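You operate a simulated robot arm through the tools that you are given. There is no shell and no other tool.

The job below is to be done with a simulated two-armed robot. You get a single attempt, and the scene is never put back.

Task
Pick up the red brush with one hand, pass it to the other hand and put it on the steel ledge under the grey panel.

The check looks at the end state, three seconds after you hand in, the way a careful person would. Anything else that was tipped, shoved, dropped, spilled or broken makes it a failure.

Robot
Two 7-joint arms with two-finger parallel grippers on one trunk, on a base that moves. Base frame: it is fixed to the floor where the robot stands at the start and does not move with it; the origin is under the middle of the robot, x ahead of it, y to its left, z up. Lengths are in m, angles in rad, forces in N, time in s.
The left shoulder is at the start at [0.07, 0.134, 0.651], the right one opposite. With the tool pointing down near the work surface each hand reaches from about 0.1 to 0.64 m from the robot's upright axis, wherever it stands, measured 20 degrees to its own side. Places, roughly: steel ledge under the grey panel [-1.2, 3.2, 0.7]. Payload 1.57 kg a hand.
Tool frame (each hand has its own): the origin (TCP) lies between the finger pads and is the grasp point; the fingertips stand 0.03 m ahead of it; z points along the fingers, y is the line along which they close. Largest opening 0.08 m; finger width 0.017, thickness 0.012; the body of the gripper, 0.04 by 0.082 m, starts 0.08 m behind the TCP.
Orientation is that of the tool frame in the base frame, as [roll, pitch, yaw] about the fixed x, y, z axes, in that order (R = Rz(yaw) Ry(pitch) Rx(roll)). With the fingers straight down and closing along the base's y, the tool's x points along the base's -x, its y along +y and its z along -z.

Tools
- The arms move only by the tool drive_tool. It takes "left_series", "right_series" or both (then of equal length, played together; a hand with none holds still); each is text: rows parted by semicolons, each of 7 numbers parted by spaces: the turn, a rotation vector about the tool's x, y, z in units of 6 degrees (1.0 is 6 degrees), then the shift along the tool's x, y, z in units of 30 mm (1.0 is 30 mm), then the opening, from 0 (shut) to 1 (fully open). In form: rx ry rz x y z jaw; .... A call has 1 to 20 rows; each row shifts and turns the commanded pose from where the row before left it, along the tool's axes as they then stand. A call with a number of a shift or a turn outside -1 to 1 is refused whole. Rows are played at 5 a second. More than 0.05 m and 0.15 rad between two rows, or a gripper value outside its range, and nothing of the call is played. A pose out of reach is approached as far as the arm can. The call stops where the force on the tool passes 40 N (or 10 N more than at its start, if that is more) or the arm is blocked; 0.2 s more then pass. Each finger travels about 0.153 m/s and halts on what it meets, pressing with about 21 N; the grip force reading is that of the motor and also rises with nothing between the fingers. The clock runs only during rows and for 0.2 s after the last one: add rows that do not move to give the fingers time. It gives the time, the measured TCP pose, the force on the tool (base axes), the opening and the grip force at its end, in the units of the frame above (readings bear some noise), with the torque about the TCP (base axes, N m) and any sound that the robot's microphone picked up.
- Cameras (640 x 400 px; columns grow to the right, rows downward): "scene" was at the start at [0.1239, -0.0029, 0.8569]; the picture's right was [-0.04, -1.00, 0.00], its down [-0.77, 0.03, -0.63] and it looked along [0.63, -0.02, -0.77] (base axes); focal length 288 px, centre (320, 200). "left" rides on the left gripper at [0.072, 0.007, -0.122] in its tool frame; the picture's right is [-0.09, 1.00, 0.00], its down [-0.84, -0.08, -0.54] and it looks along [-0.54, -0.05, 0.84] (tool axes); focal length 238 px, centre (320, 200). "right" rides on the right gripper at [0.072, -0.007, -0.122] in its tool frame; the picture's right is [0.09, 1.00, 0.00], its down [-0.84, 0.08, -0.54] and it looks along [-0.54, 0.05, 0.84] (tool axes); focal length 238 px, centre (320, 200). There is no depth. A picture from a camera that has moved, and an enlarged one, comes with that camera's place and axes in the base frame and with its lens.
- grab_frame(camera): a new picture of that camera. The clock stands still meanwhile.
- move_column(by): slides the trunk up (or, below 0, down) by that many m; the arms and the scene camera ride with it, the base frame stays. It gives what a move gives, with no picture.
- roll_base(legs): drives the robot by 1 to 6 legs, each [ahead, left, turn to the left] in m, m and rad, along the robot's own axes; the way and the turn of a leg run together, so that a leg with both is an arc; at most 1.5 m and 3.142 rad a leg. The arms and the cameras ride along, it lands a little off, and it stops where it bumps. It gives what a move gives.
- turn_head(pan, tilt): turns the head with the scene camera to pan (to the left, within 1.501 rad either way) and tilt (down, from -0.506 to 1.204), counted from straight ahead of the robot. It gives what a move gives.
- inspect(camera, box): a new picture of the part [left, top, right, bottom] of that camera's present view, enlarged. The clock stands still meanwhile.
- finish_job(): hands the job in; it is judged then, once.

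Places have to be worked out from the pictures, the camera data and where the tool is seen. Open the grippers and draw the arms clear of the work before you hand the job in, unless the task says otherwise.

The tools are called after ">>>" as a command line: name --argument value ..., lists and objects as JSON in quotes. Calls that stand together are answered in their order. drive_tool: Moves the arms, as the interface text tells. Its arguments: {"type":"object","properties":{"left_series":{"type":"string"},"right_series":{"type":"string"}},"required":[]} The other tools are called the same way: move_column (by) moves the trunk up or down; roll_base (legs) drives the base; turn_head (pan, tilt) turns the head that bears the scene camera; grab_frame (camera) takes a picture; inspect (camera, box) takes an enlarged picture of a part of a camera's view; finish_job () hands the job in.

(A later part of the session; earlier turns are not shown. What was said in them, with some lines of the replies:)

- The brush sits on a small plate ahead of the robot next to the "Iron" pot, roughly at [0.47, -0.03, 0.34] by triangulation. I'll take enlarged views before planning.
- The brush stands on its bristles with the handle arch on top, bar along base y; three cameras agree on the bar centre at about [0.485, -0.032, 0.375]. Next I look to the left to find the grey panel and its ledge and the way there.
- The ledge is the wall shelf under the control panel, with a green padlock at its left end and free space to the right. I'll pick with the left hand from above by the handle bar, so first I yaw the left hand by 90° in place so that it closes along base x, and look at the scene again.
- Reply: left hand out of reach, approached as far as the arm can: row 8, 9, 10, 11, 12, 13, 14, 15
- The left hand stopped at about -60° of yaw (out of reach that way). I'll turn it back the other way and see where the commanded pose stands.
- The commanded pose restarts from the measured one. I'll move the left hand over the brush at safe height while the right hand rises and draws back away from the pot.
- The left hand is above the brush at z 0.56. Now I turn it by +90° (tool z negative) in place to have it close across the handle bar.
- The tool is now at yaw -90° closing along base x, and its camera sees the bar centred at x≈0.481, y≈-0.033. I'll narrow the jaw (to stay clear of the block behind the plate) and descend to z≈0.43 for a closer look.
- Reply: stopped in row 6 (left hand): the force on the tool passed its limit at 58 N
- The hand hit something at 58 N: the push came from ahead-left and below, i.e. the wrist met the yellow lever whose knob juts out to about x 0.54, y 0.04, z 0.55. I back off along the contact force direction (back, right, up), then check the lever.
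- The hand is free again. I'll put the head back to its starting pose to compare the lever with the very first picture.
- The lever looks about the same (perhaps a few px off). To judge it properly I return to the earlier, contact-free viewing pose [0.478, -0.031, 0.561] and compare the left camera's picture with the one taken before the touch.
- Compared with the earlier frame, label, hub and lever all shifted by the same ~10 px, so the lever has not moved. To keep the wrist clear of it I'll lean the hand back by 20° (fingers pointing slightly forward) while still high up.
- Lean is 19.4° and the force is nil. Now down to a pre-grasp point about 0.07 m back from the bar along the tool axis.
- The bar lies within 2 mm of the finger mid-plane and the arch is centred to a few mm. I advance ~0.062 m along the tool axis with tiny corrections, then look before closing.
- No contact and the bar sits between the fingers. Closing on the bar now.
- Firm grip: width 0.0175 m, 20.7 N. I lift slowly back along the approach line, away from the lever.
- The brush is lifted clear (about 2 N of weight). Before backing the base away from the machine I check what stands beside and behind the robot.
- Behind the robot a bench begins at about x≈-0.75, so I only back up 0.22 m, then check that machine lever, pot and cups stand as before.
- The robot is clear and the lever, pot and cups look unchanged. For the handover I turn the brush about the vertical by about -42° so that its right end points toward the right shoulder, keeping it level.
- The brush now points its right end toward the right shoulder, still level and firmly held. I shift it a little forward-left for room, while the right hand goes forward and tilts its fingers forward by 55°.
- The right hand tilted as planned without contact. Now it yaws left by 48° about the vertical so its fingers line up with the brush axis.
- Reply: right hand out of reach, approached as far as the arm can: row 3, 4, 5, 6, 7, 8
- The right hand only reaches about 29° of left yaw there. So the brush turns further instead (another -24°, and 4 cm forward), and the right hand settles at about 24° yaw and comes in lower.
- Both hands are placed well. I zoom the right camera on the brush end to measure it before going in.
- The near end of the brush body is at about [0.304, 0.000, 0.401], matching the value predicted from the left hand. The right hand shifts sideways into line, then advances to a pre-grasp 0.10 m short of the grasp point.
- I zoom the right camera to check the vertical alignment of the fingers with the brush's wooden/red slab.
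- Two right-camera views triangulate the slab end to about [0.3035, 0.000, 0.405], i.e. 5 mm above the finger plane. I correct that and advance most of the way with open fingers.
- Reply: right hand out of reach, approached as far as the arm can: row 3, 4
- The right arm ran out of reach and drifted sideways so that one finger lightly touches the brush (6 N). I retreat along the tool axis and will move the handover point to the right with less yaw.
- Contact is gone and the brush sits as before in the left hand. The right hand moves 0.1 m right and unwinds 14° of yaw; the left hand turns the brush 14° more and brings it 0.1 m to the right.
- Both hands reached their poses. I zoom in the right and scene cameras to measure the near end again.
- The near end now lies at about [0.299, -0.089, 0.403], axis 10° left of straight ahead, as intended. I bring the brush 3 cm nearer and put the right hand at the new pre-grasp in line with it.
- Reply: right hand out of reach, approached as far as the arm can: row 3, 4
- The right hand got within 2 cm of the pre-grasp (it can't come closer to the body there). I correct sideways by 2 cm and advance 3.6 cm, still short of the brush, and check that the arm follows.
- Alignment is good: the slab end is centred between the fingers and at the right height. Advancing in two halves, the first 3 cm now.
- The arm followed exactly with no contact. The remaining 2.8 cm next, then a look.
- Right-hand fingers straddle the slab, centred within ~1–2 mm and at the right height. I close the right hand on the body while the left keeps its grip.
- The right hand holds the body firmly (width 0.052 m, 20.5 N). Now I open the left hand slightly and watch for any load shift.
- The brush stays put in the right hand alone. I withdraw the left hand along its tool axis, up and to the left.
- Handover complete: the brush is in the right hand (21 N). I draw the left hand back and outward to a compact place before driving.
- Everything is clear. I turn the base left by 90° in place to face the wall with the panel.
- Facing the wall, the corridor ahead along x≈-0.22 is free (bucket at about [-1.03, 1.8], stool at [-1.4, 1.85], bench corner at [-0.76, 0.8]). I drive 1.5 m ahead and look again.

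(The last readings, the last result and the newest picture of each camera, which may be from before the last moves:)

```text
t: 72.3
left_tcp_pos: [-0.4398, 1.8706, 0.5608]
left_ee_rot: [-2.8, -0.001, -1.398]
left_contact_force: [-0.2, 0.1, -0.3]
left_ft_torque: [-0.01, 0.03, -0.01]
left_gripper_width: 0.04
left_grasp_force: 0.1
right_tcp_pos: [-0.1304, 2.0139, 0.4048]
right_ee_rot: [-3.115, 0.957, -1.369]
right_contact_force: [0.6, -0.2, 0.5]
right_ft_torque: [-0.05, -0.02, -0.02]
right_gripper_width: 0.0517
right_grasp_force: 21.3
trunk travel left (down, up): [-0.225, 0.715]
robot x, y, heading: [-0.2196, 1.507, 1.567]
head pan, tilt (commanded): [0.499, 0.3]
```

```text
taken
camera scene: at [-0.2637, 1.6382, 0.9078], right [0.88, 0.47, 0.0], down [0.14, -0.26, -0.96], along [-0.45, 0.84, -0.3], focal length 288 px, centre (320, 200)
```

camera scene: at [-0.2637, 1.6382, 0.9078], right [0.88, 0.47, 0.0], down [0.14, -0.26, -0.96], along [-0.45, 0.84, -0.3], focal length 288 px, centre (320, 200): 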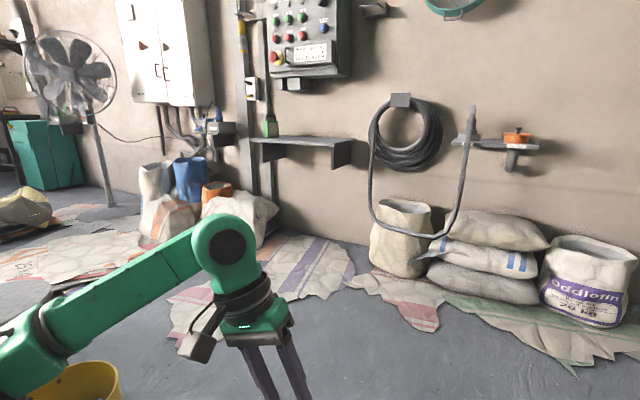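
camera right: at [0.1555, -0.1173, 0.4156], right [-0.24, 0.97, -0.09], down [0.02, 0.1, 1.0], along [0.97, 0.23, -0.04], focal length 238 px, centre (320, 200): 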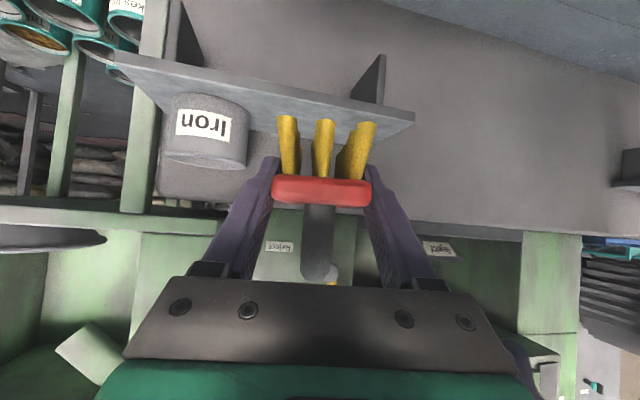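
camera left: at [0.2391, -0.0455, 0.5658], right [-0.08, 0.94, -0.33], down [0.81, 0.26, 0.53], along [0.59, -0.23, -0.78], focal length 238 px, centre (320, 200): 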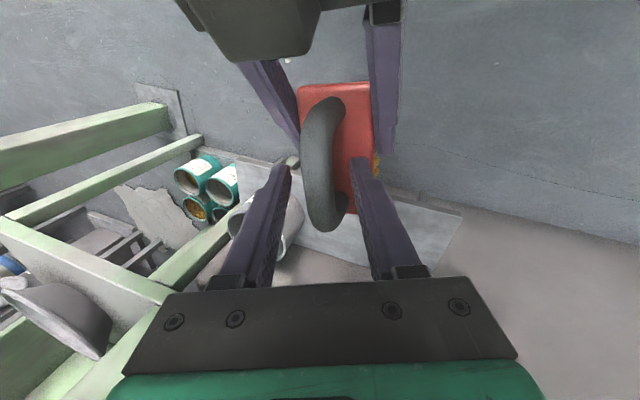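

The ledge is well visible now. I zoom in on it to measure its corners, depth and what lies on it.

>>> inspect --camera "scene" --box '[235, 60, 375, 190]'

>>> inspect --camera "scene" --box '[0, 150, 260, 400]'

```text
3.08 times, centred on (305, 125) of scene
camera zoom: at [-0.2637, 1.6382, 0.9078], right [0.88, 0.47, 0.0], down [0.14, -0.26, -0.96], along [-0.45, 0.84, -0.3], focal length 887 px, centre (366, 431)
```

zoom: 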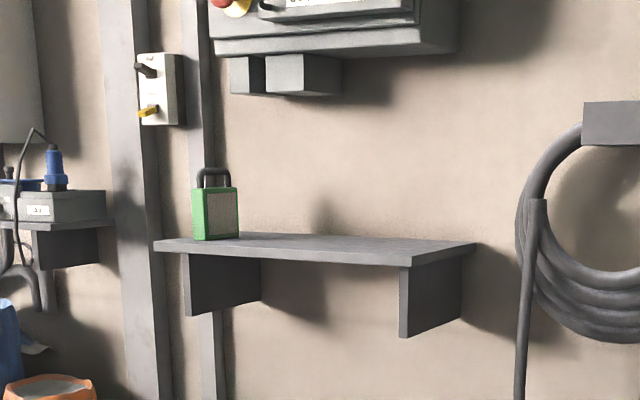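

```text
1.60 times, centred on (130, 275) of scene
camera zoom: at [-0.2637, 1.6382, 0.9078], right [0.88, 0.47, 0.0], down [0.14, -0.26, -0.96], along [-0.45, 0.84, -0.3], focal length 461 px, centre (624, 80)
```

zoom: 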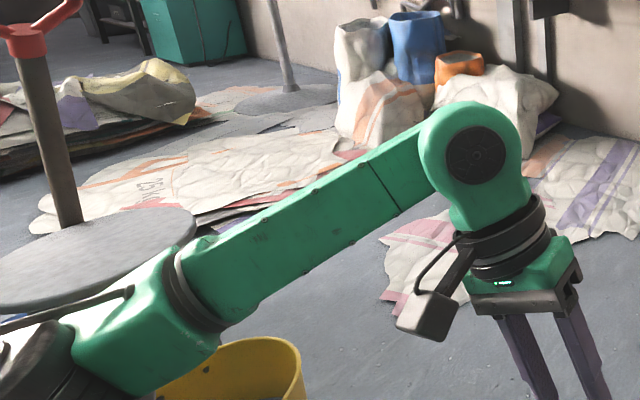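

The shelf's top is at z≈0.725, spanning x≈-1.556…-0.977 and y≈3.13…3.45; the padlock stands at its left end (x≈-1.5). The shovel leans on the stool near [-1.34, 1.83], so I keep well ahead of it. First I tuck the left hand back a little, then drive 0.87 m ahead.

>>> drive_tool --left_series "0 0 0 0.77 0.9 0.6 0.5; 0 0 0 0.77 0.9 0.6 0.5; 0 0 0 0.77 0.9 0.6 0.5; 0 0 0 0 0 0 0.5" --right_series "0 0 0 0 0 0 0; 0 0 0 0 0 0 0; 0 0 0 0 0 0 0; 0 0 0 0 0 0 0"

>>> roll_base --legs '[[0.87, 0, 0]]'

>>> move_column --by 0.42

>>> turn_head --pan 0.8 --tilt 0.55

>>> grab_frame --camera "scene"

```text
t: 73.3
left_tcp_pos: [-0.4861, 1.7912, 0.4822]
left_ee_rot: [-2.799, -0.003, -1.399]
left_contact_force: [-0.7, 0.2, -0.9]
left_ft_torque: [0.01, -0.01, -0.01]
left_gripper_width: 0.04
left_grasp_force: 0.1
right_tcp_pos: [-0.1283, 2.0143, 0.4044]
right_ee_rot: [-3.113, 0.96, -1.369]
right_contact_force: [0.3, -0.4, -0.2]
right_ft_torque: [-0.03, -0.02, 0.0]
right_gripper_width: 0.052
right_grasp_force: 21.3
trunk travel left (down, up): [-0.225, 0.715]
robot x, y, heading: [-0.2173, 1.5048, 1.564]
head pan, tilt (commanded): [0.499, 0.3]
```

```text
t: 77.9
left_tcp_pos: [-0.4795, 2.661, 0.4827]
left_ee_rot: [-2.8, -0.004, -1.401]
left_contact_force: [-0.1, -0.2, 0.0]
left_ft_torque: [-0.03, -0.01, 0.02]
left_gripper_width: 0.04
left_grasp_force: 0.0
right_tcp_pos: [-0.1214, 2.8846, 0.4047]
right_ee_rot: [-3.115, 0.96, -1.372]
right_contact_force: [0.0, 0.5, 0.4]
right_ft_torque: [-0.03, -0.02, 0.0]
right_gripper_width: 0.0518
right_grasp_force: 21.2
trunk travel left (down, up): [-0.225, 0.715]
robot x, y, heading: [-0.2111, 2.3741, 1.557]
head pan, tilt (commanded): [0.499, 0.3]
```

```text
refused: 0.42 is not a number from -0.4 to 0.4
```

```text
t: 78.7
left_tcp_pos: [-0.4795, 2.6613, 0.4816]
left_ee_rot: [-2.797, -0.004, -1.401]
left_contact_force: [-0.8, 0.5, 0.4]
left_ft_torque: [0.0, -0.01, -0.02]
left_gripper_width: 0.0401
left_grasp_force: 0.0
right_tcp_pos: [-0.1208, 2.8835, 0.4052]
right_ee_rot: [-3.115, 0.956, -1.371]
right_contact_force: [-0.5, 0.2, -0.1]
right_ft_torque: [-0.06, -0.02, 0.02]
right_gripper_width: 0.0518
right_grasp_force: 21.2
trunk travel left (down, up): [-0.225, 0.715]
robot x, y, heading: [-0.2082, 2.374, 1.56]
head pan, tilt (commanded): [0.799, 0.55]
```

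```text
taken
camera scene: at [-0.2772, 2.489, 0.8849], right [0.7, 0.71, 0.0], down [0.37, -0.37, -0.85], along [-0.61, 0.6, -0.52], focal length 288 px, centre (320, 200)
```

scene: 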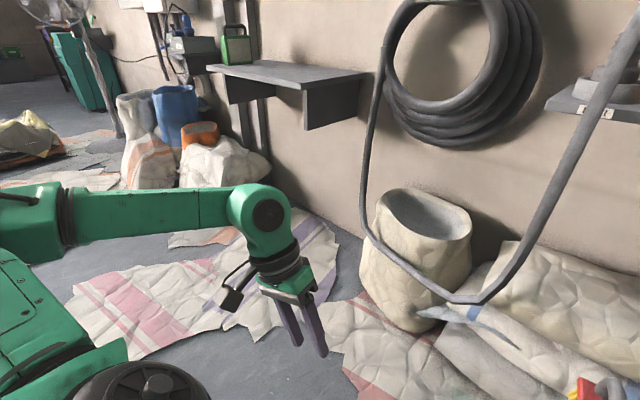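

The brush is still held; only the column call was refused (limit 0.4). I raise the trunk by 0.40 m and take another look at the ledge from above.

>>> move_column --by 0.4

>>> grab_frame --camera "scene"

```text
t: 82.6
left_tcp_pos: [-0.4804, 2.6629, 0.8822]
left_ee_rot: [-2.801, -0.004, -1.403]
left_contact_force: [0.3, 0.8, 1.1]
left_ft_torque: [-0.02, 0.01, 0.01]
left_gripper_width: 0.04
left_grasp_force: 0.0
right_tcp_pos: [-0.1219, 2.8851, 0.8048]
right_ee_rot: [-3.115, 0.959, -1.371]
right_contact_force: [-1.0, 0.2, -0.9]
right_ft_torque: [-0.06, -0.02, 0.02]
right_gripper_width: 0.0517
right_grasp_force: 20.7
trunk travel left (down, up): [-0.625, 0.315]
robot x, y, heading: [-0.2125, 2.378, 1.565]
head pan, tilt (commanded): [0.799, 0.55]
```

```text
taken
camera scene: at [-0.2773, 2.4891, 1.2848], right [0.7, 0.71, 0.0], down [0.37, -0.37, -0.85], along [-0.61, 0.6, -0.52], focal length 288 px, centre (320, 200)
```

scene: 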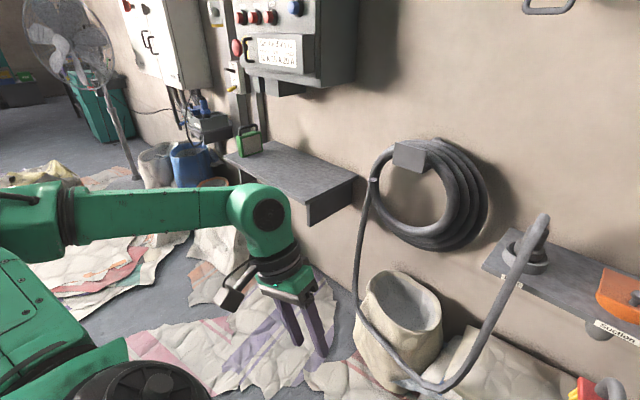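

The ledge is now seen from above. I zoom on it for precise corners before driving left.

>>> inspect --camera "scene" --box '[215, 110, 375, 240]'

>>> inspect --camera "scene" --box '[150, 0, 390, 150]'

```text
3.08 times, centred on (295, 175) of scene
camera zoom: at [-0.2773, 2.4891, 1.2848], right [0.7, 0.71, 0.0], down [0.37, -0.37, -0.85], along [-0.61, 0.6, -0.52], focal length 887 px, centre (397, 277)
```

zoom: 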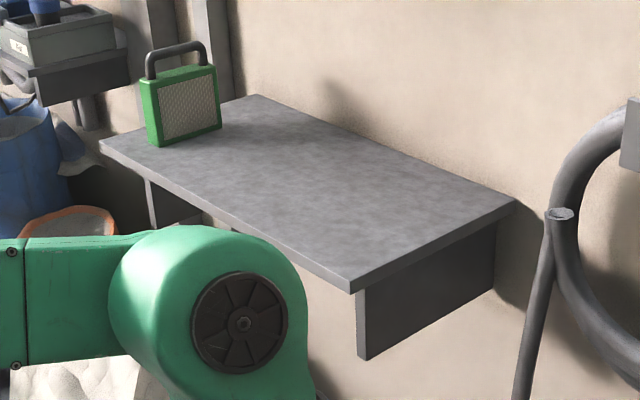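

```text
2.67 times, centred on (270, 75) of scene
camera zoom: at [-0.2773, 2.4891, 1.2848], right [0.7, 0.71, 0.0], down [0.37, -0.37, -0.85], along [-0.61, 0.6, -0.52], focal length 768 px, centre (453, 533)
```

zoom: 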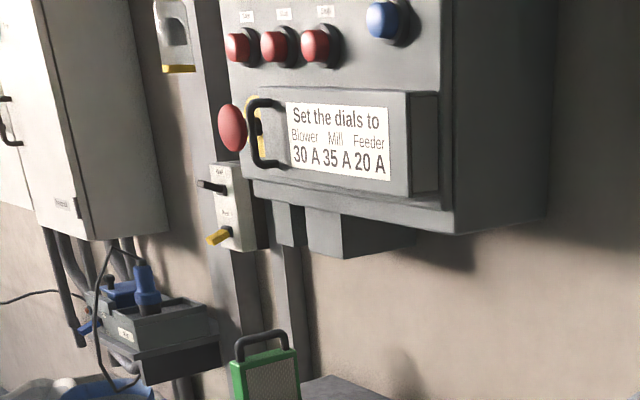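

All four corners fit a rectangle x -1.61…-0.99, y 3.11…3.43 at z≈0.70. The brush bottom is now about z 0.76, above the ledge. I drive left 0.6 m, staying clear of hose and stool.

>>> roll_base --legs '[[0, 0.6, 0]]'

>>> turn_head --pan 0.35 --tilt 0.75

>>> grab_frame --camera "scene"

```text
t: 86.0
left_tcp_pos: [-1.0768, 2.6662, 0.8826]
left_ee_rot: [-2.8, -0.004, -1.401]
left_contact_force: [-0.3, 0.1, -0.7]
left_ft_torque: [0.03, -0.04, 0.01]
left_gripper_width: 0.0401
left_grasp_force: 0.0
right_tcp_pos: [-0.7181, 2.8891, 0.805]
right_ee_rot: [-3.115, 0.958, -1.371]
right_contact_force: [0.3, -0.3, -0.9]
right_ft_torque: [-0.04, 0.0, 0.01]
right_gripper_width: 0.0517
right_grasp_force: 21.4
trunk travel left (down, up): [-0.625, 0.315]
robot x, y, heading: [-0.8075, 2.382, 1.564]
head pan, tilt (commanded): [0.799, 0.55]
```

```text
t: 86.8
left_tcp_pos: [-1.0769, 2.6658, 0.8814]
left_ee_rot: [-2.799, -0.002, -1.4]
left_contact_force: [-0.7, -0.3, 0.0]
left_ft_torque: [0.0, -0.01, 0.0]
left_gripper_width: 0.0399
left_grasp_force: 0.0
right_tcp_pos: [-0.7194, 2.8891, 0.8052]
right_ee_rot: [-3.114, 0.959, -1.372]
right_contact_force: [0.5, -0.3, -2.1]
right_ft_torque: [-0.03, 0.0, -0.02]
right_gripper_width: 0.0519
right_grasp_force: 20.7
trunk travel left (down, up): [-0.625, 0.315]
robot x, y, heading: [-0.8144, 2.3837, 1.564]
head pan, tilt (commanded): [0.351, 0.75]
```

```text
taken
camera scene: at [-0.8385, 2.5092, 1.2675], right [0.94, 0.34, 0.0], down [0.23, -0.64, -0.73], along [-0.25, 0.69, -0.68], focal length 288 px, centre (320, 200)
```

scene: 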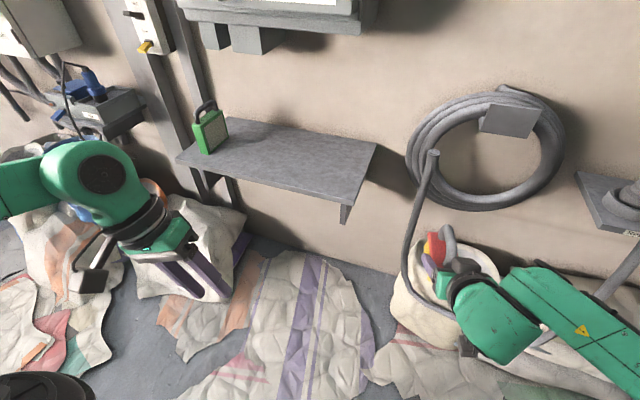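

The brush passes well in front of the hose end (at about [-0.77, 3.24]). I continue left by 0.37 m to stand in front of the ledge.

>>> roll_base --legs '[[0, 0.37, 0.005]]'

>>> turn_head --pan 0.0 --tilt 0.75

>>> grab_frame --camera "scene"

>>> grab_frame --camera "right"

```text
t: 89.2
left_tcp_pos: [-1.4493, 2.6667, 0.8816]
left_ee_rot: [-2.799, -0.003, -1.397]
left_contact_force: [-0.3, -0.3, 0.0]
left_ft_torque: [0.03, -0.02, 0.01]
left_gripper_width: 0.0402
left_grasp_force: 0.0
right_tcp_pos: [-1.0924, 2.8916, 0.8053]
right_ee_rot: [-3.115, 0.957, -1.365]
right_contact_force: [-0.8, 0.8, -1.6]
right_ft_torque: [-0.03, -0.03, -0.01]
right_gripper_width: 0.0519
right_grasp_force: 20.8
trunk travel left (down, up): [-0.625, 0.315]
robot x, y, heading: [-1.1759, 2.3878, 1.567]
head pan, tilt (commanded): [0.351, 0.75]
```

```text
t: 90.0
left_tcp_pos: [-1.4492, 2.6661, 0.8817]
left_ee_rot: [-2.8, -0.003, -1.397]
left_contact_force: [0.4, -1.4, -0.8]
left_ft_torque: [0.02, 0.0, 0.01]
left_gripper_width: 0.0401
left_grasp_force: 0.0
right_tcp_pos: [-1.0917, 2.8924, 0.8052]
right_ee_rot: [-3.116, 0.958, -1.369]
right_contact_force: [-0.3, -0.5, -2.1]
right_ft_torque: [-0.04, -0.03, -0.06]
right_gripper_width: 0.0518
right_grasp_force: 21.1
trunk travel left (down, up): [-0.625, 0.315]
robot x, y, heading: [-1.1818, 2.3806, 1.562]
head pan, tilt (commanded): [0.0, 0.75]
```

```text
taken
camera scene: at [-1.1811, 2.5162, 1.2675], right [1.0, 0.0, 0.0], down [0.0, -0.68, -0.73], along [0.0, 0.73, -0.68], focal length 288 px, centre (320, 200)
```

scene: 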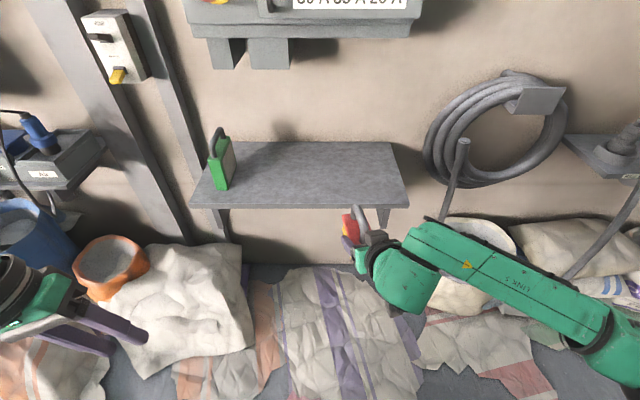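

```text
taken
camera right: at [-1.0589, 2.7546, 0.8155], right [-0.97, -0.23, -0.09], down [-0.1, 0.02, 1.0], along [-0.23, 0.97, -0.04], focal length 238 px, centre (320, 200)
```

right: 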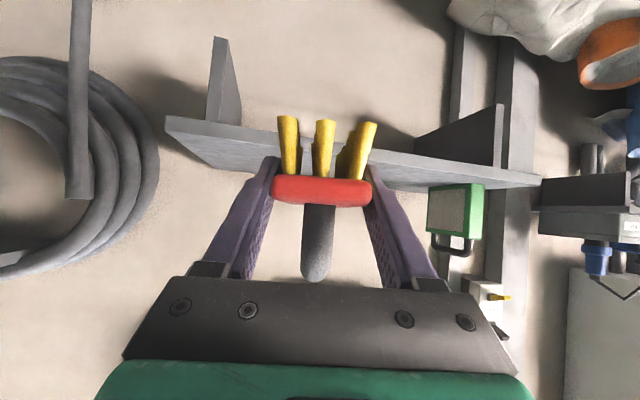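

I zoom both cameras on the ledge's front edge to pin its height and position; different views so far put the top between 0.70 and 0.735.

>>> inspect --camera "right" --box '[150, 100, 310, 200]'

>>> inspect --camera "right" --box '[400, 110, 560, 210]'

>>> inspect --camera "scene" --box '[300, 120, 460, 260]'

>>> inspect --camera "scene" --box '[170, 110, 330, 250]'

```text
4.00 times, centred on (230, 150) of right
camera zoom: at [-1.0589, 2.7546, 0.8155], right [-0.97, -0.23, -0.09], down [-0.1, 0.02, 1.0], along [-0.23, 0.97, -0.04], focal length 953 px, centre (680, 400)
```

zoom: 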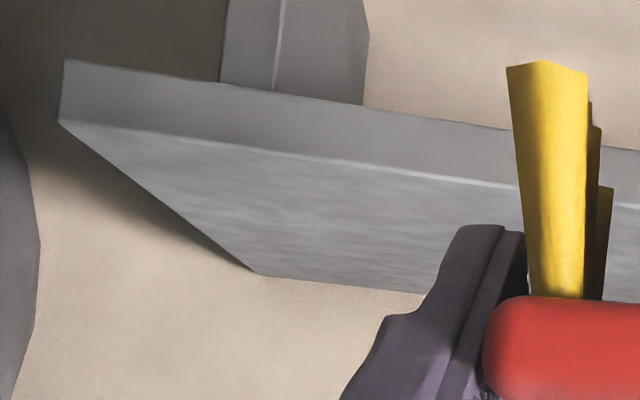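

```text
4.00 times, centred on (480, 160) of right
camera zoom: at [-1.0589, 2.7546, 0.8155], right [-0.97, -0.23, -0.09], down [-0.1, 0.02, 1.0], along [-0.23, 0.97, -0.04], focal length 953 px, centre (-320, 360)
```

zoom: 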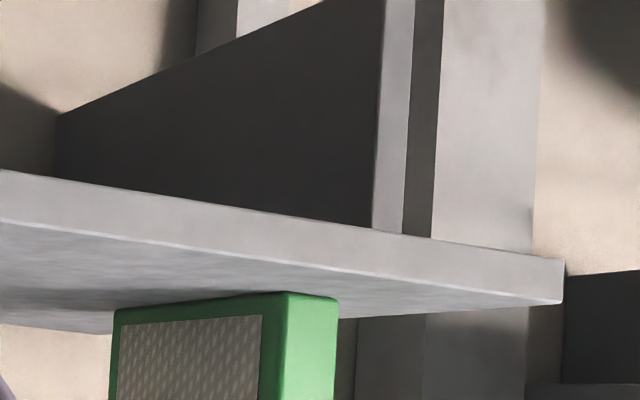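

```text
2.86 times, centred on (380, 190) of scene
camera zoom: at [-1.1811, 2.5162, 1.2675], right [1.0, 0.0, 0.0], down [0.0, -0.68, -0.73], along [0.0, 0.73, -0.68], focal length 823 px, centre (149, 229)
```

zoom: 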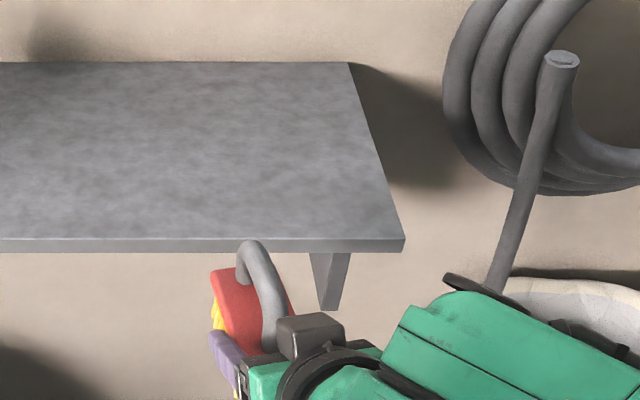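

```text
2.86 times, centred on (250, 180) of scene
camera zoom: at [-1.1811, 2.5162, 1.2675], right [1.0, 0.0, 0.0], down [0.0, -0.68, -0.73], along [0.0, 0.73, -0.68], focal length 823 px, centre (520, 257)
```

zoom: 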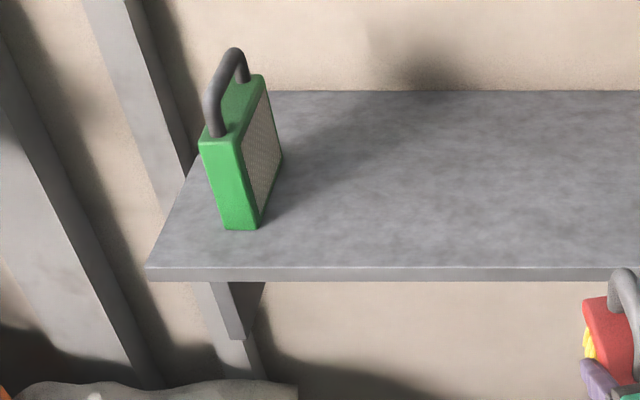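

Triangulating both views gives the ledge top at z≈0.737, front edge y≈3.07, back y≈3.38, right end x≈-0.94; the padlock ends at x≈-1.435. I raise the trunk 4 cm more for clearance and drive 0.25 m ahead (3 cm left).

>>> move_column --by 0.04

>>> roll_base --legs '[[0.25, 0.03, 0.005]]'

>>> grab_frame --camera "scene"

>>> grab_frame --camera "right"

```text
t: 90.9
left_tcp_pos: [-1.4491, 2.6673, 0.9224]
left_ee_rot: [-2.799, -0.004, -1.397]
left_contact_force: [0.9, -0.8, 0.8]
left_ft_torque: [-0.02, 0.0, 0.0]
left_gripper_width: 0.0397
left_grasp_force: 0.1
right_tcp_pos: [-1.0916, 2.8921, 0.8457]
right_ee_rot: [-3.115, 0.957, -1.367]
right_contact_force: [-1.2, -0.5, -1.8]
right_ft_torque: [-0.03, 0.03, 0.02]
right_gripper_width: 0.0518
right_grasp_force: 20.8
trunk travel left (down, up): [-0.665, 0.275]
robot x, y, heading: [-1.179, 2.3842, 1.572]
head pan, tilt (commanded): [0.0, 0.75]
```

```text
t: 92.7
left_tcp_pos: [-1.481, 2.9131, 0.9221]
left_ee_rot: [-2.8, -0.003, -1.39]
left_contact_force: [0.2, -0.2, 0.3]
left_ft_torque: [-0.02, 0.0, 0.02]
left_gripper_width: 0.0399
left_grasp_force: 0.0
right_tcp_pos: [-1.1249, 3.1397, 0.8441]
right_ee_rot: [-3.115, 0.959, -1.359]
right_contact_force: [-0.7, -0.1, -2.4]
right_ft_torque: [-0.05, -0.02, -0.03]
right_gripper_width: 0.0515
right_grasp_force: 21.2
trunk travel left (down, up): [-0.665, 0.275]
robot x, y, heading: [-1.2097, 2.633, 1.579]
head pan, tilt (commanded): [0.0, 0.75]
```

```text
taken
camera scene: at [-1.2121, 2.7638, 1.3075], right [1.0, 0.0, 0.0], down [0.0, -0.68, -0.73], along [0.0, 0.73, -0.68], focal length 288 px, centre (320, 200)
```

scene: 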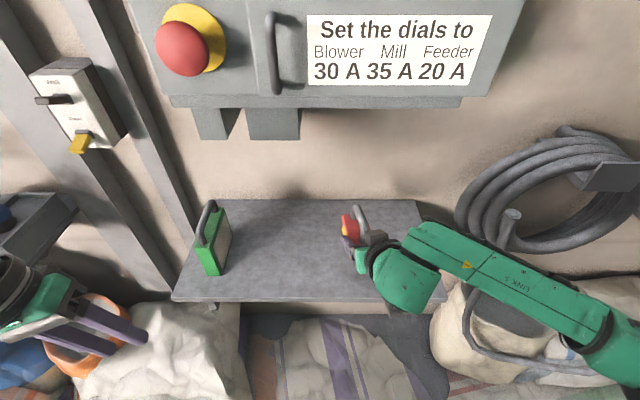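

```text
taken
camera right: at [-1.0914, 3.0029, 0.8556], right [-0.97, -0.24, -0.09], down [-0.1, 0.02, 1.0], along [-0.24, 0.97, -0.04], focal length 238 px, centre (320, 200)
```

right: 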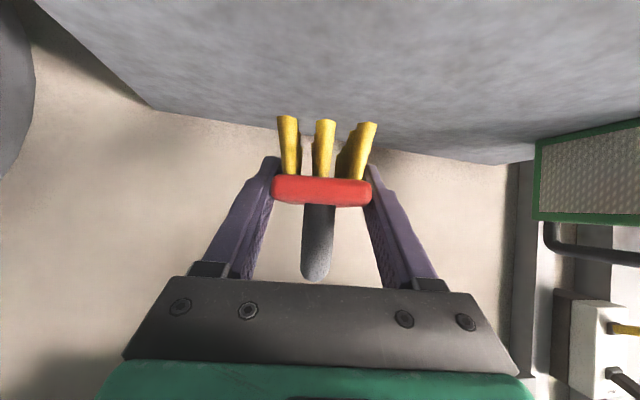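

The brush hovers over the ledge about 5 cm inside the front edge, far from the padlock. I lower the trunk 5 cm, leaving roughly 1–2 cm to go.

>>> move_column --by -0.05

>>> grab_frame --camera "right"

>>> inspect --camera "scene" --box '[280, 170, 440, 290]'

```text
t: 93.6
left_tcp_pos: [-1.4806, 2.9123, 0.872]
left_ee_rot: [-2.801, -0.003, -1.389]
left_contact_force: [0.1, 0.6, 1.0]
left_ft_torque: [-0.02, -0.01, 0.0]
left_gripper_width: 0.04
left_grasp_force: 0.1
right_tcp_pos: [-1.1245, 3.1396, 0.7947]
right_ee_rot: [-3.116, 0.96, -1.358]
right_contact_force: [-0.1, 0.2, -2.0]
right_ft_torque: [-0.01, 0.0, 0.05]
right_gripper_width: 0.0519
right_grasp_force: 20.8
trunk travel left (down, up): [-0.615, 0.325]
robot x, y, heading: [-1.2053, 2.6319, 1.575]
head pan, tilt (commanded): [0.0, 0.75]
```

```text
taken
camera right: at [-1.0913, 3.0028, 0.8056], right [-0.97, -0.24, -0.09], down [-0.1, 0.02, 1.0], along [-0.24, 0.97, -0.04], focal length 238 px, centre (320, 200)
```

right: 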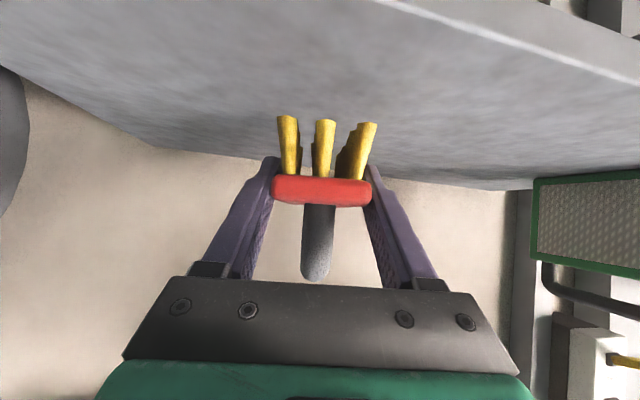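

```text
3.33 times, centred on (360, 230) of scene
camera zoom: at [-1.2121, 2.7636, 1.2575], right [1.0, 0.0, 0.0], down [0.0, -0.68, -0.73], along [0.0, 0.73, -0.68], focal length 961 px, centre (187, 100)
```

zoom: 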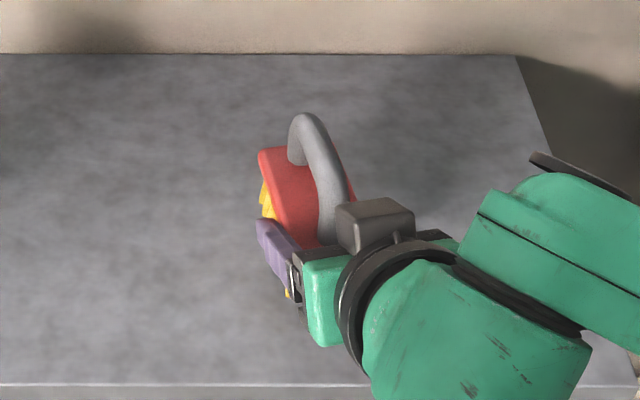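

About 15–20 mm of air remain by my estimate. I lower with the arm in 3 mm rows and watch the vertical force.

>>> drive_tool --right_series "0 0 0 0.082 0 0.0575 0; 0 0 0 0.082 0 0.0575 0; 0 0 0 0.082 0 0.0575 0; 0 0 0 0 0 0 0"

```text
t: 94.6
left_tcp_pos: [-1.4806, 2.9132, 0.873]
left_ee_rot: [-2.8, -0.003, -1.389]
left_contact_force: [0.6, 0.1, 0.0]
left_ft_torque: [-0.02, 0.01, 0.01]
left_gripper_width: 0.0399
left_grasp_force: 0.0
right_tcp_pos: [-1.1253, 3.1407, 0.787]
right_ee_rot: [-3.114, 0.958, -1.36]
right_contact_force: [0.2, 0.2, -1.2]
right_ft_torque: [-0.04, -0.03, -0.01]
right_gripper_width: 0.0514
right_grasp_force: 21.0
trunk travel left (down, up): [-0.615, 0.325]
robot x, y, heading: [-1.2107, 2.631, 1.579]
head pan, tilt (commanded): [0.0, 0.75]
```

No contact yet at z 0.787. Another 6 mm in 2 mm rows.

>>> drive_tool --right_series "0 0 0 0.055 0 0.038 0; 0 0 0 0.055 0 0.038 0; 0 0 0 0.055 0 0.038 0; 0 0 0 0 0 0 0"

>>> grab_frame --camera "right"

```text
t: 95.6
left_tcp_pos: [-1.4809, 2.9131, 0.8718]
left_ee_rot: [-2.8, -0.002, -1.389]
left_contact_force: [-0.1, 1.1, 0.8]
left_ft_torque: [0.0, 0.04, 0.01]
left_gripper_width: 0.04
left_grasp_force: 0.0
right_tcp_pos: [-1.1249, 3.1405, 0.7796]
right_ee_rot: [-3.116, 0.958, -1.359]
right_contact_force: [-0.3, 0.3, -1.6]
right_ft_torque: [-0.05, -0.02, 0.0]
right_gripper_width: 0.0517
right_grasp_force: 20.9
trunk travel left (down, up): [-0.615, 0.325]
robot x, y, heading: [-1.2102, 2.6311, 1.578]
head pan, tilt (commanded): [0.0, 0.75]
```

```text
taken
camera right: at [-1.0909, 3.0031, 0.7905], right [-0.97, -0.24, -0.09], down [-0.1, 0.02, 0.99], along [-0.24, 0.97, -0.04], focal length 238 px, centre (320, 200)
```

right: 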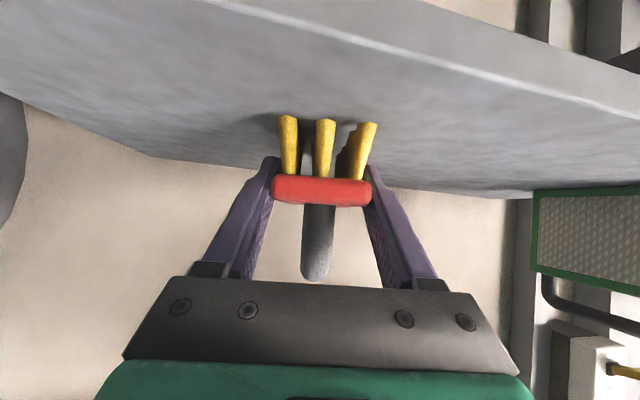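

Shadows close in on the bristle tips but no contact force yet. I continue in ~1.3 mm rows.

>>> drive_tool --right_series "0 0 0 0.036 0 0.025 0; 0 0 0 0.036 0 0.025 0; 0 0 0 0.036 0 0.025 0; 0 0 0 0 0 0 0"

>>> inspect --camera "right" --box '[240, 80, 420, 220]'

```text
t: 96.6
left_tcp_pos: [-1.4804, 2.9121, 0.8729]
left_ee_rot: [-2.801, -0.002, -1.388]
left_contact_force: [-0.8, 0.3, -0.7]
left_ft_torque: [-0.01, 0.0, 0.03]
left_gripper_width: 0.0398
left_grasp_force: 0.1
right_tcp_pos: [-1.1247, 3.1403, 0.7783]
right_ee_rot: [-3.116, 0.964, -1.362]
right_contact_force: [0.4, 2.2, 10.0]
right_ft_torque: [-0.26, 0.19, -0.03]
right_gripper_width: 0.0517
right_grasp_force: 21.1
trunk travel left (down, up): [-0.615, 0.325]
robot x, y, heading: [-1.2077, 2.6327, 1.574]
head pan, tilt (commanded): [0.0, 0.75]
```

```text
2.86 times, centred on (330, 150) of right
camera zoom: at [-1.091, 3.003, 0.7879], right [-0.97, -0.24, -0.09], down [-0.1, 0.01, 1.0], along [-0.24, 0.97, -0.04], focal length 681 px, centre (291, 343)
```

zoom: 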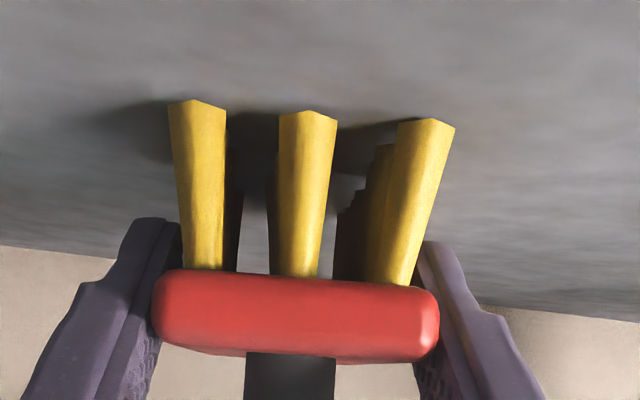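

Contact: the vertical force changed by about +12 N, so the bristles rest on the ledge. I ease up a hair and then open the right hand.

>>> drive_tool --right_series "0 0 0 -0.02 0 -0.014 0; 0 0 0 0 0 0 0; 0 0 0 0 0 0 0"

```text
t: 97.4
left_tcp_pos: [-1.4808, 2.9127, 0.872]
left_ee_rot: [-2.8, -0.002, -1.388]
left_contact_force: [-0.4, 0.1, -0.4]
left_ft_torque: [0.0, -0.02, -0.02]
left_gripper_width: 0.0398
left_grasp_force: 0.1
right_tcp_pos: [-1.1246, 3.1401, 0.7776]
right_ee_rot: [-3.114, 0.962, -1.359]
right_contact_force: [2.7, 4.1, 11.9]
right_ft_torque: [-0.21, 0.17, 0.0]
right_gripper_width: 0.0519
right_grasp_force: 21.3
trunk travel left (down, up): [-0.615, 0.325]
robot x, y, heading: [-1.2076, 2.631, 1.571]
head pan, tilt (commanded): [0.0, 0.75]
```

Still about 12 N of push; I rise 1.5 mm more to lower it before opening.

>>> drive_tool --right_series "0 0 0 -0.041 0 -0.029 0; 0 0 0 0 0 0 0; 0 0 0 0 0 0 0"

```text
t: 98.2
left_tcp_pos: [-1.4808, 2.913, 0.8726]
left_ee_rot: [-2.8, -0.002, -1.388]
left_contact_force: [0.0, -0.4, -0.2]
left_ft_torque: [-0.01, 0.01, 0.02]
left_gripper_width: 0.0398
left_grasp_force: 0.0
right_tcp_pos: [-1.1241, 3.1395, 0.7773]
right_ee_rot: [-3.114, 0.958, -1.36]
right_contact_force: [-1.1, 1.6, 4.2]
right_ft_torque: [0.41, 0.19, -0.07]
right_gripper_width: 0.0517
right_grasp_force: 20.8
trunk travel left (down, up): [-0.615, 0.325]
robot x, y, heading: [-1.2114, 2.6324, 1.577]
head pan, tilt (commanded): [0.0, 0.75]
```

Down to about 4 N with the far end also bearing. Now I open the right hand gently.

>>> drive_tool --right_series "0 0 0 0 0 0 0.68; 0 0 0 0 0 0 0.76; 0 0 0 0 0 0 0.88; 0 0 0 0 0 0 1; 0 0 0 0 0 0 1; 0 0 0 0 0 0 1"

>>> grab_frame --camera "right"

>>> inspect --camera "scene" --box '[280, 170, 440, 290]'

```text
t: 99.6
left_tcp_pos: [-1.4805, 2.9135, 0.8717]
left_ee_rot: [-2.799, -0.003, -1.388]
left_contact_force: [-0.5, -0.2, -0.3]
left_ft_torque: [-0.01, 0.0, -0.04]
left_gripper_width: 0.0399
left_grasp_force: 0.0
right_tcp_pos: [-1.125, 3.1395, 0.7778]
right_ee_rot: [-3.117, 0.96, -1.36]
right_contact_force: [0.2, -0.6, -0.3]
right_ft_torque: [0.01, 0.04, 0.0]
right_gripper_width: 0.0797
right_grasp_force: 0.1
trunk travel left (down, up): [-0.615, 0.325]
robot x, y, heading: [-1.2109, 2.6291, 1.572]
head pan, tilt (commanded): [0.0, 0.75]
```

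```text
taken
camera right: at [-1.0911, 3.0028, 0.7887], right [-0.97, -0.24, -0.09], down [-0.1, 0.02, 1.0], along [-0.24, 0.97, -0.04], focal length 238 px, centre (320, 200)
```

right: 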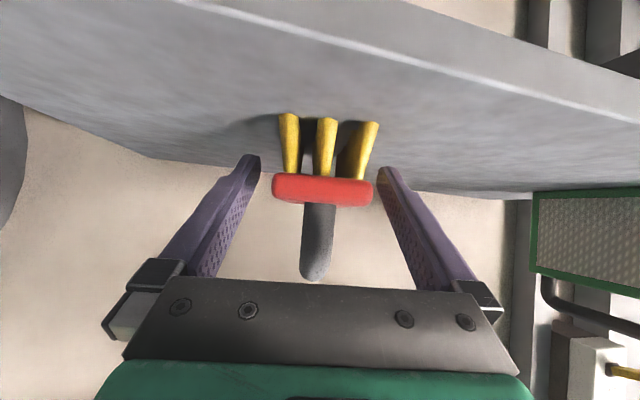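

```text
3.33 times, centred on (360, 230) of scene
camera zoom: at [-1.2122, 2.7637, 1.2575], right [1.0, 0.0, 0.0], down [0.0, -0.68, -0.73], along [0.0, 0.73, -0.68], focal length 961 px, centre (187, 100)
```

zoom: 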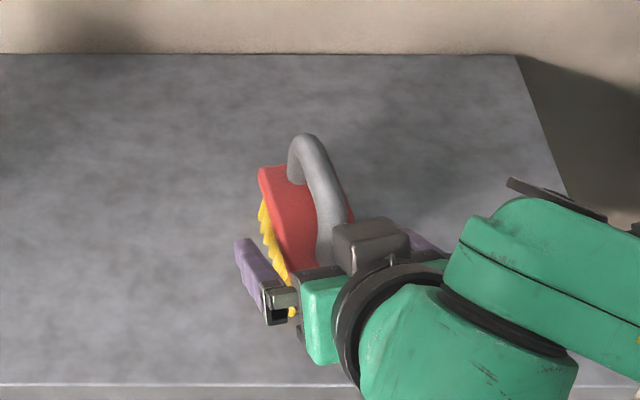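

The brush stands upright on the ledge, free of the fingers. I centre the hand 2 mm and retreat straight back along the tool axis.

>>> drive_tool --right_series "0 0 0 0 0.07 0 1; 0 0 0 0 0 -0.3 1; 0 0 0 0 0 -0.5 1; 0 0 0 0 0 -0.7 1; 0 0 0 0 0 -0.8 1; 0 0 0 0 0 -0.8 1; 0 0 0 0 0 0 1"

>>> grab_frame --camera "right"

>>> grab_frame --camera "scene"

```text
t: 101.2
left_tcp_pos: [-1.4811, 2.9146, 0.8719]
left_ee_rot: [-2.797, -0.003, -1.391]
left_contact_force: [-0.4, -0.7, 0.4]
left_ft_torque: [0.0, -0.01, 0.0]
left_gripper_width: 0.04
left_grasp_force: 0.1
right_tcp_pos: [-1.1129, 3.0638, 0.8322]
right_ee_rot: [-3.115, 0.96, -1.36]
right_contact_force: [-0.9, -0.4, 0.1]
right_ft_torque: [0.04, -0.03, 0.03]
right_gripper_width: 0.0792
right_grasp_force: 0.2
trunk travel left (down, up): [-0.615, 0.325]
robot x, y, heading: [-1.2113, 2.6315, 1.573]
head pan, tilt (commanded): [0.0, 0.75]
```

```text
taken
camera right: at [-1.0801, 2.9275, 0.8426], right [-0.97, -0.24, -0.09], down [-0.1, 0.02, 1.0], along [-0.24, 0.97, -0.04], focal length 238 px, centre (320, 200)
```

right: 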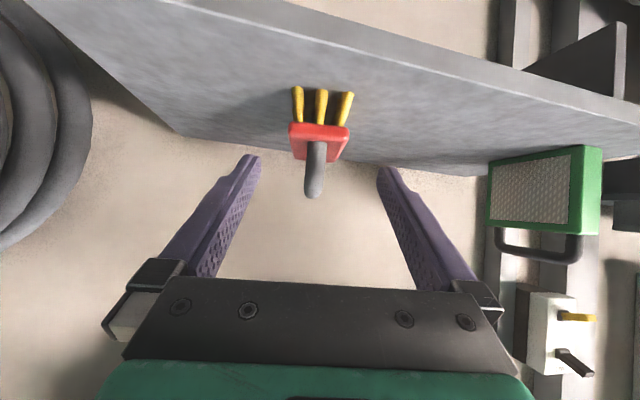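

```text
taken
camera scene: at [-1.2122, 2.7641, 1.2575], right [1.0, 0.0, 0.0], down [0.0, -0.68, -0.73], along [0.0, 0.73, -0.68], focal length 288 px, centre (320, 200)
```

scene: 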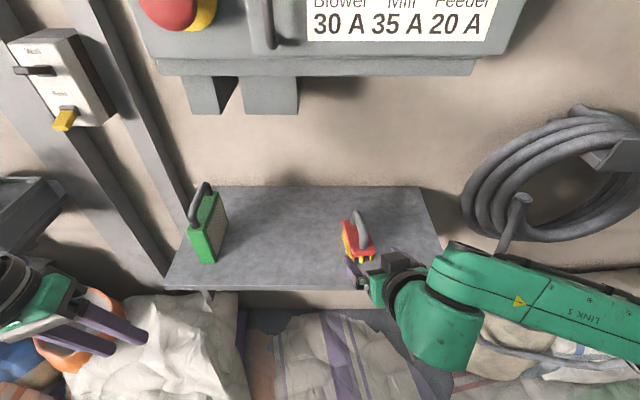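

The brush stands on its bristles on the ledge, untouched by the retreat. I back the base 0.2 m and open the left gripper fully, then verify.

>>> roll_base --legs '[[-0.2, 0, 0]]'

>>> drive_tool --left_series "0 0 0 0 0 0 0.8; 0 0 0 0 0 0 1; 0 0 0 0 0 0 1" --right_series "0 0 0 0 0 0 1; 0 0 0 0 0 0 1; 0 0 0 0 0 0 1"

>>> grab_frame --camera "scene"

>>> grab_frame --camera "right"

```text
t: 102.8
left_tcp_pos: [-1.4791, 2.7131, 0.8716]
left_ee_rot: [-2.801, -0.004, -1.392]
left_contact_force: [0.4, -0.4, 0.8]
left_ft_torque: [0.01, 0.02, 0.0]
left_gripper_width: 0.0399
left_grasp_force: 0.0
right_tcp_pos: [-1.1121, 2.8634, 0.8328]
right_ee_rot: [-3.116, 0.958, -1.363]
right_contact_force: [-1.0, -0.7, 0.0]
right_ft_torque: [0.0, -0.01, -0.02]
right_gripper_width: 0.0801
right_grasp_force: 0.0
trunk travel left (down, up): [-0.615, 0.325]
robot x, y, heading: [-1.2059, 2.4306, 1.569]
head pan, tilt (commanded): [0.0, 0.75]
```

```text
t: 103.6
left_tcp_pos: [-1.4781, 2.7142, 0.8717]
left_ee_rot: [-2.8, -0.003, -1.392]
left_contact_force: [-0.1, 0.1, -0.8]
left_ft_torque: [0.01, -0.02, 0.0]
left_gripper_width: 0.08
left_grasp_force: 0.0
right_tcp_pos: [-1.1131, 2.8641, 0.8311]
right_ee_rot: [-3.115, 0.96, -1.364]
right_contact_force: [1.0, -0.8, -0.2]
right_ft_torque: [-0.01, -0.01, 0.01]
right_gripper_width: 0.0801
right_grasp_force: 0.0
trunk travel left (down, up): [-0.615, 0.325]
robot x, y, heading: [-1.213, 2.4264, 1.573]
head pan, tilt (commanded): [0.0, 0.75]
```

```text
taken
camera scene: at [-1.2115, 2.5634, 1.2575], right [1.0, 0.0, 0.0], down [0.0, -0.68, -0.73], along [0.0, 0.73, -0.68], focal length 288 px, centre (320, 200)
```

scene: 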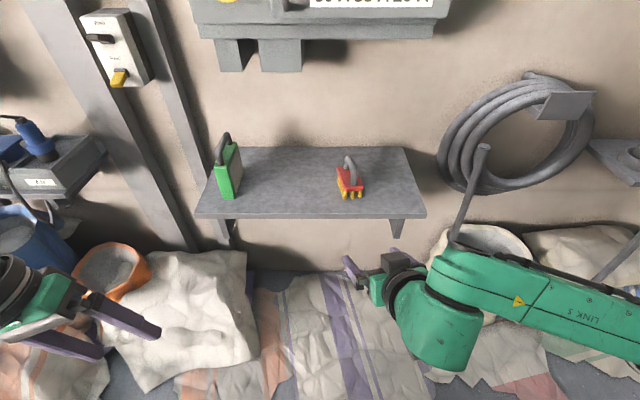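

```text
taken
camera right: at [-1.0788, 2.7267, 0.8424], right [-0.97, -0.24, -0.09], down [-0.1, 0.02, 1.0], along [-0.23, 0.97, -0.04], focal length 238 px, centre (320, 200)
```

right: 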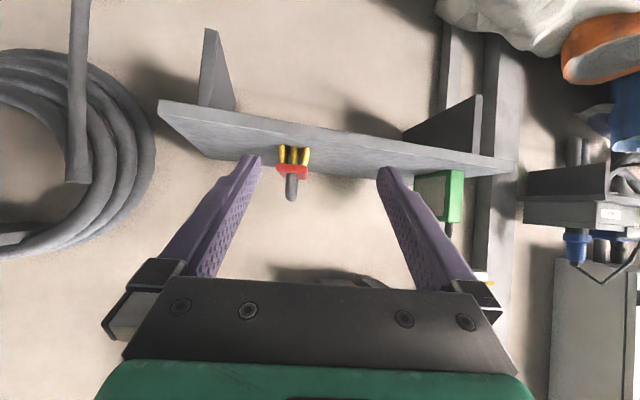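

Both grippers are open and clear. One last zoom to confirm that the brush stands stably on the ledge and the padlock is untouched.

>>> inspect --camera "scene" --box '[190, 120, 440, 260]'

```text
2.56 times, centred on (315, 190) of scene
camera zoom: at [-1.2115, 2.5634, 1.2575], right [1.0, 0.0, 0.0], down [0.0, -0.68, -0.73], along [0.0, 0.73, -0.68], focal length 738 px, centre (333, 226)
```

zoom: 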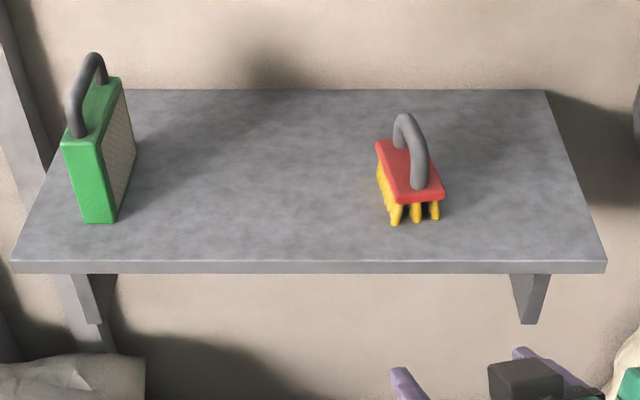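

The brush stands upright on its bristles, well inside the ledge under the grey panel, the padlock is where it was, both hands are open and clear. I hand the job in.

>>> finish_job

```text
The job is handed in.
```

The red brush is standing upright on its bristles on the steel ledge under the grey panel. It is about 5 cm in from the front edge and well clear of the padlock. I picked it up by the handle with the left hand and passed it to the right hand, which gripped the body and set it down. Both grippers are open and drawn back, and the job is handed in.

**Lever contact:** on my first approach the left wrist struck the machine's yellow lever, and the arm stopped at 58 N. I backed off and compared camera views from before and after. As far as I could tell the lever had not moved.

**Not checked afterwards:** I did not look at the stool, shovel or bucket again before handing in, since they were behind the robot. None of the base moves reported a bump. To reach the ledge I drove over the loose sheets lying in front of it.
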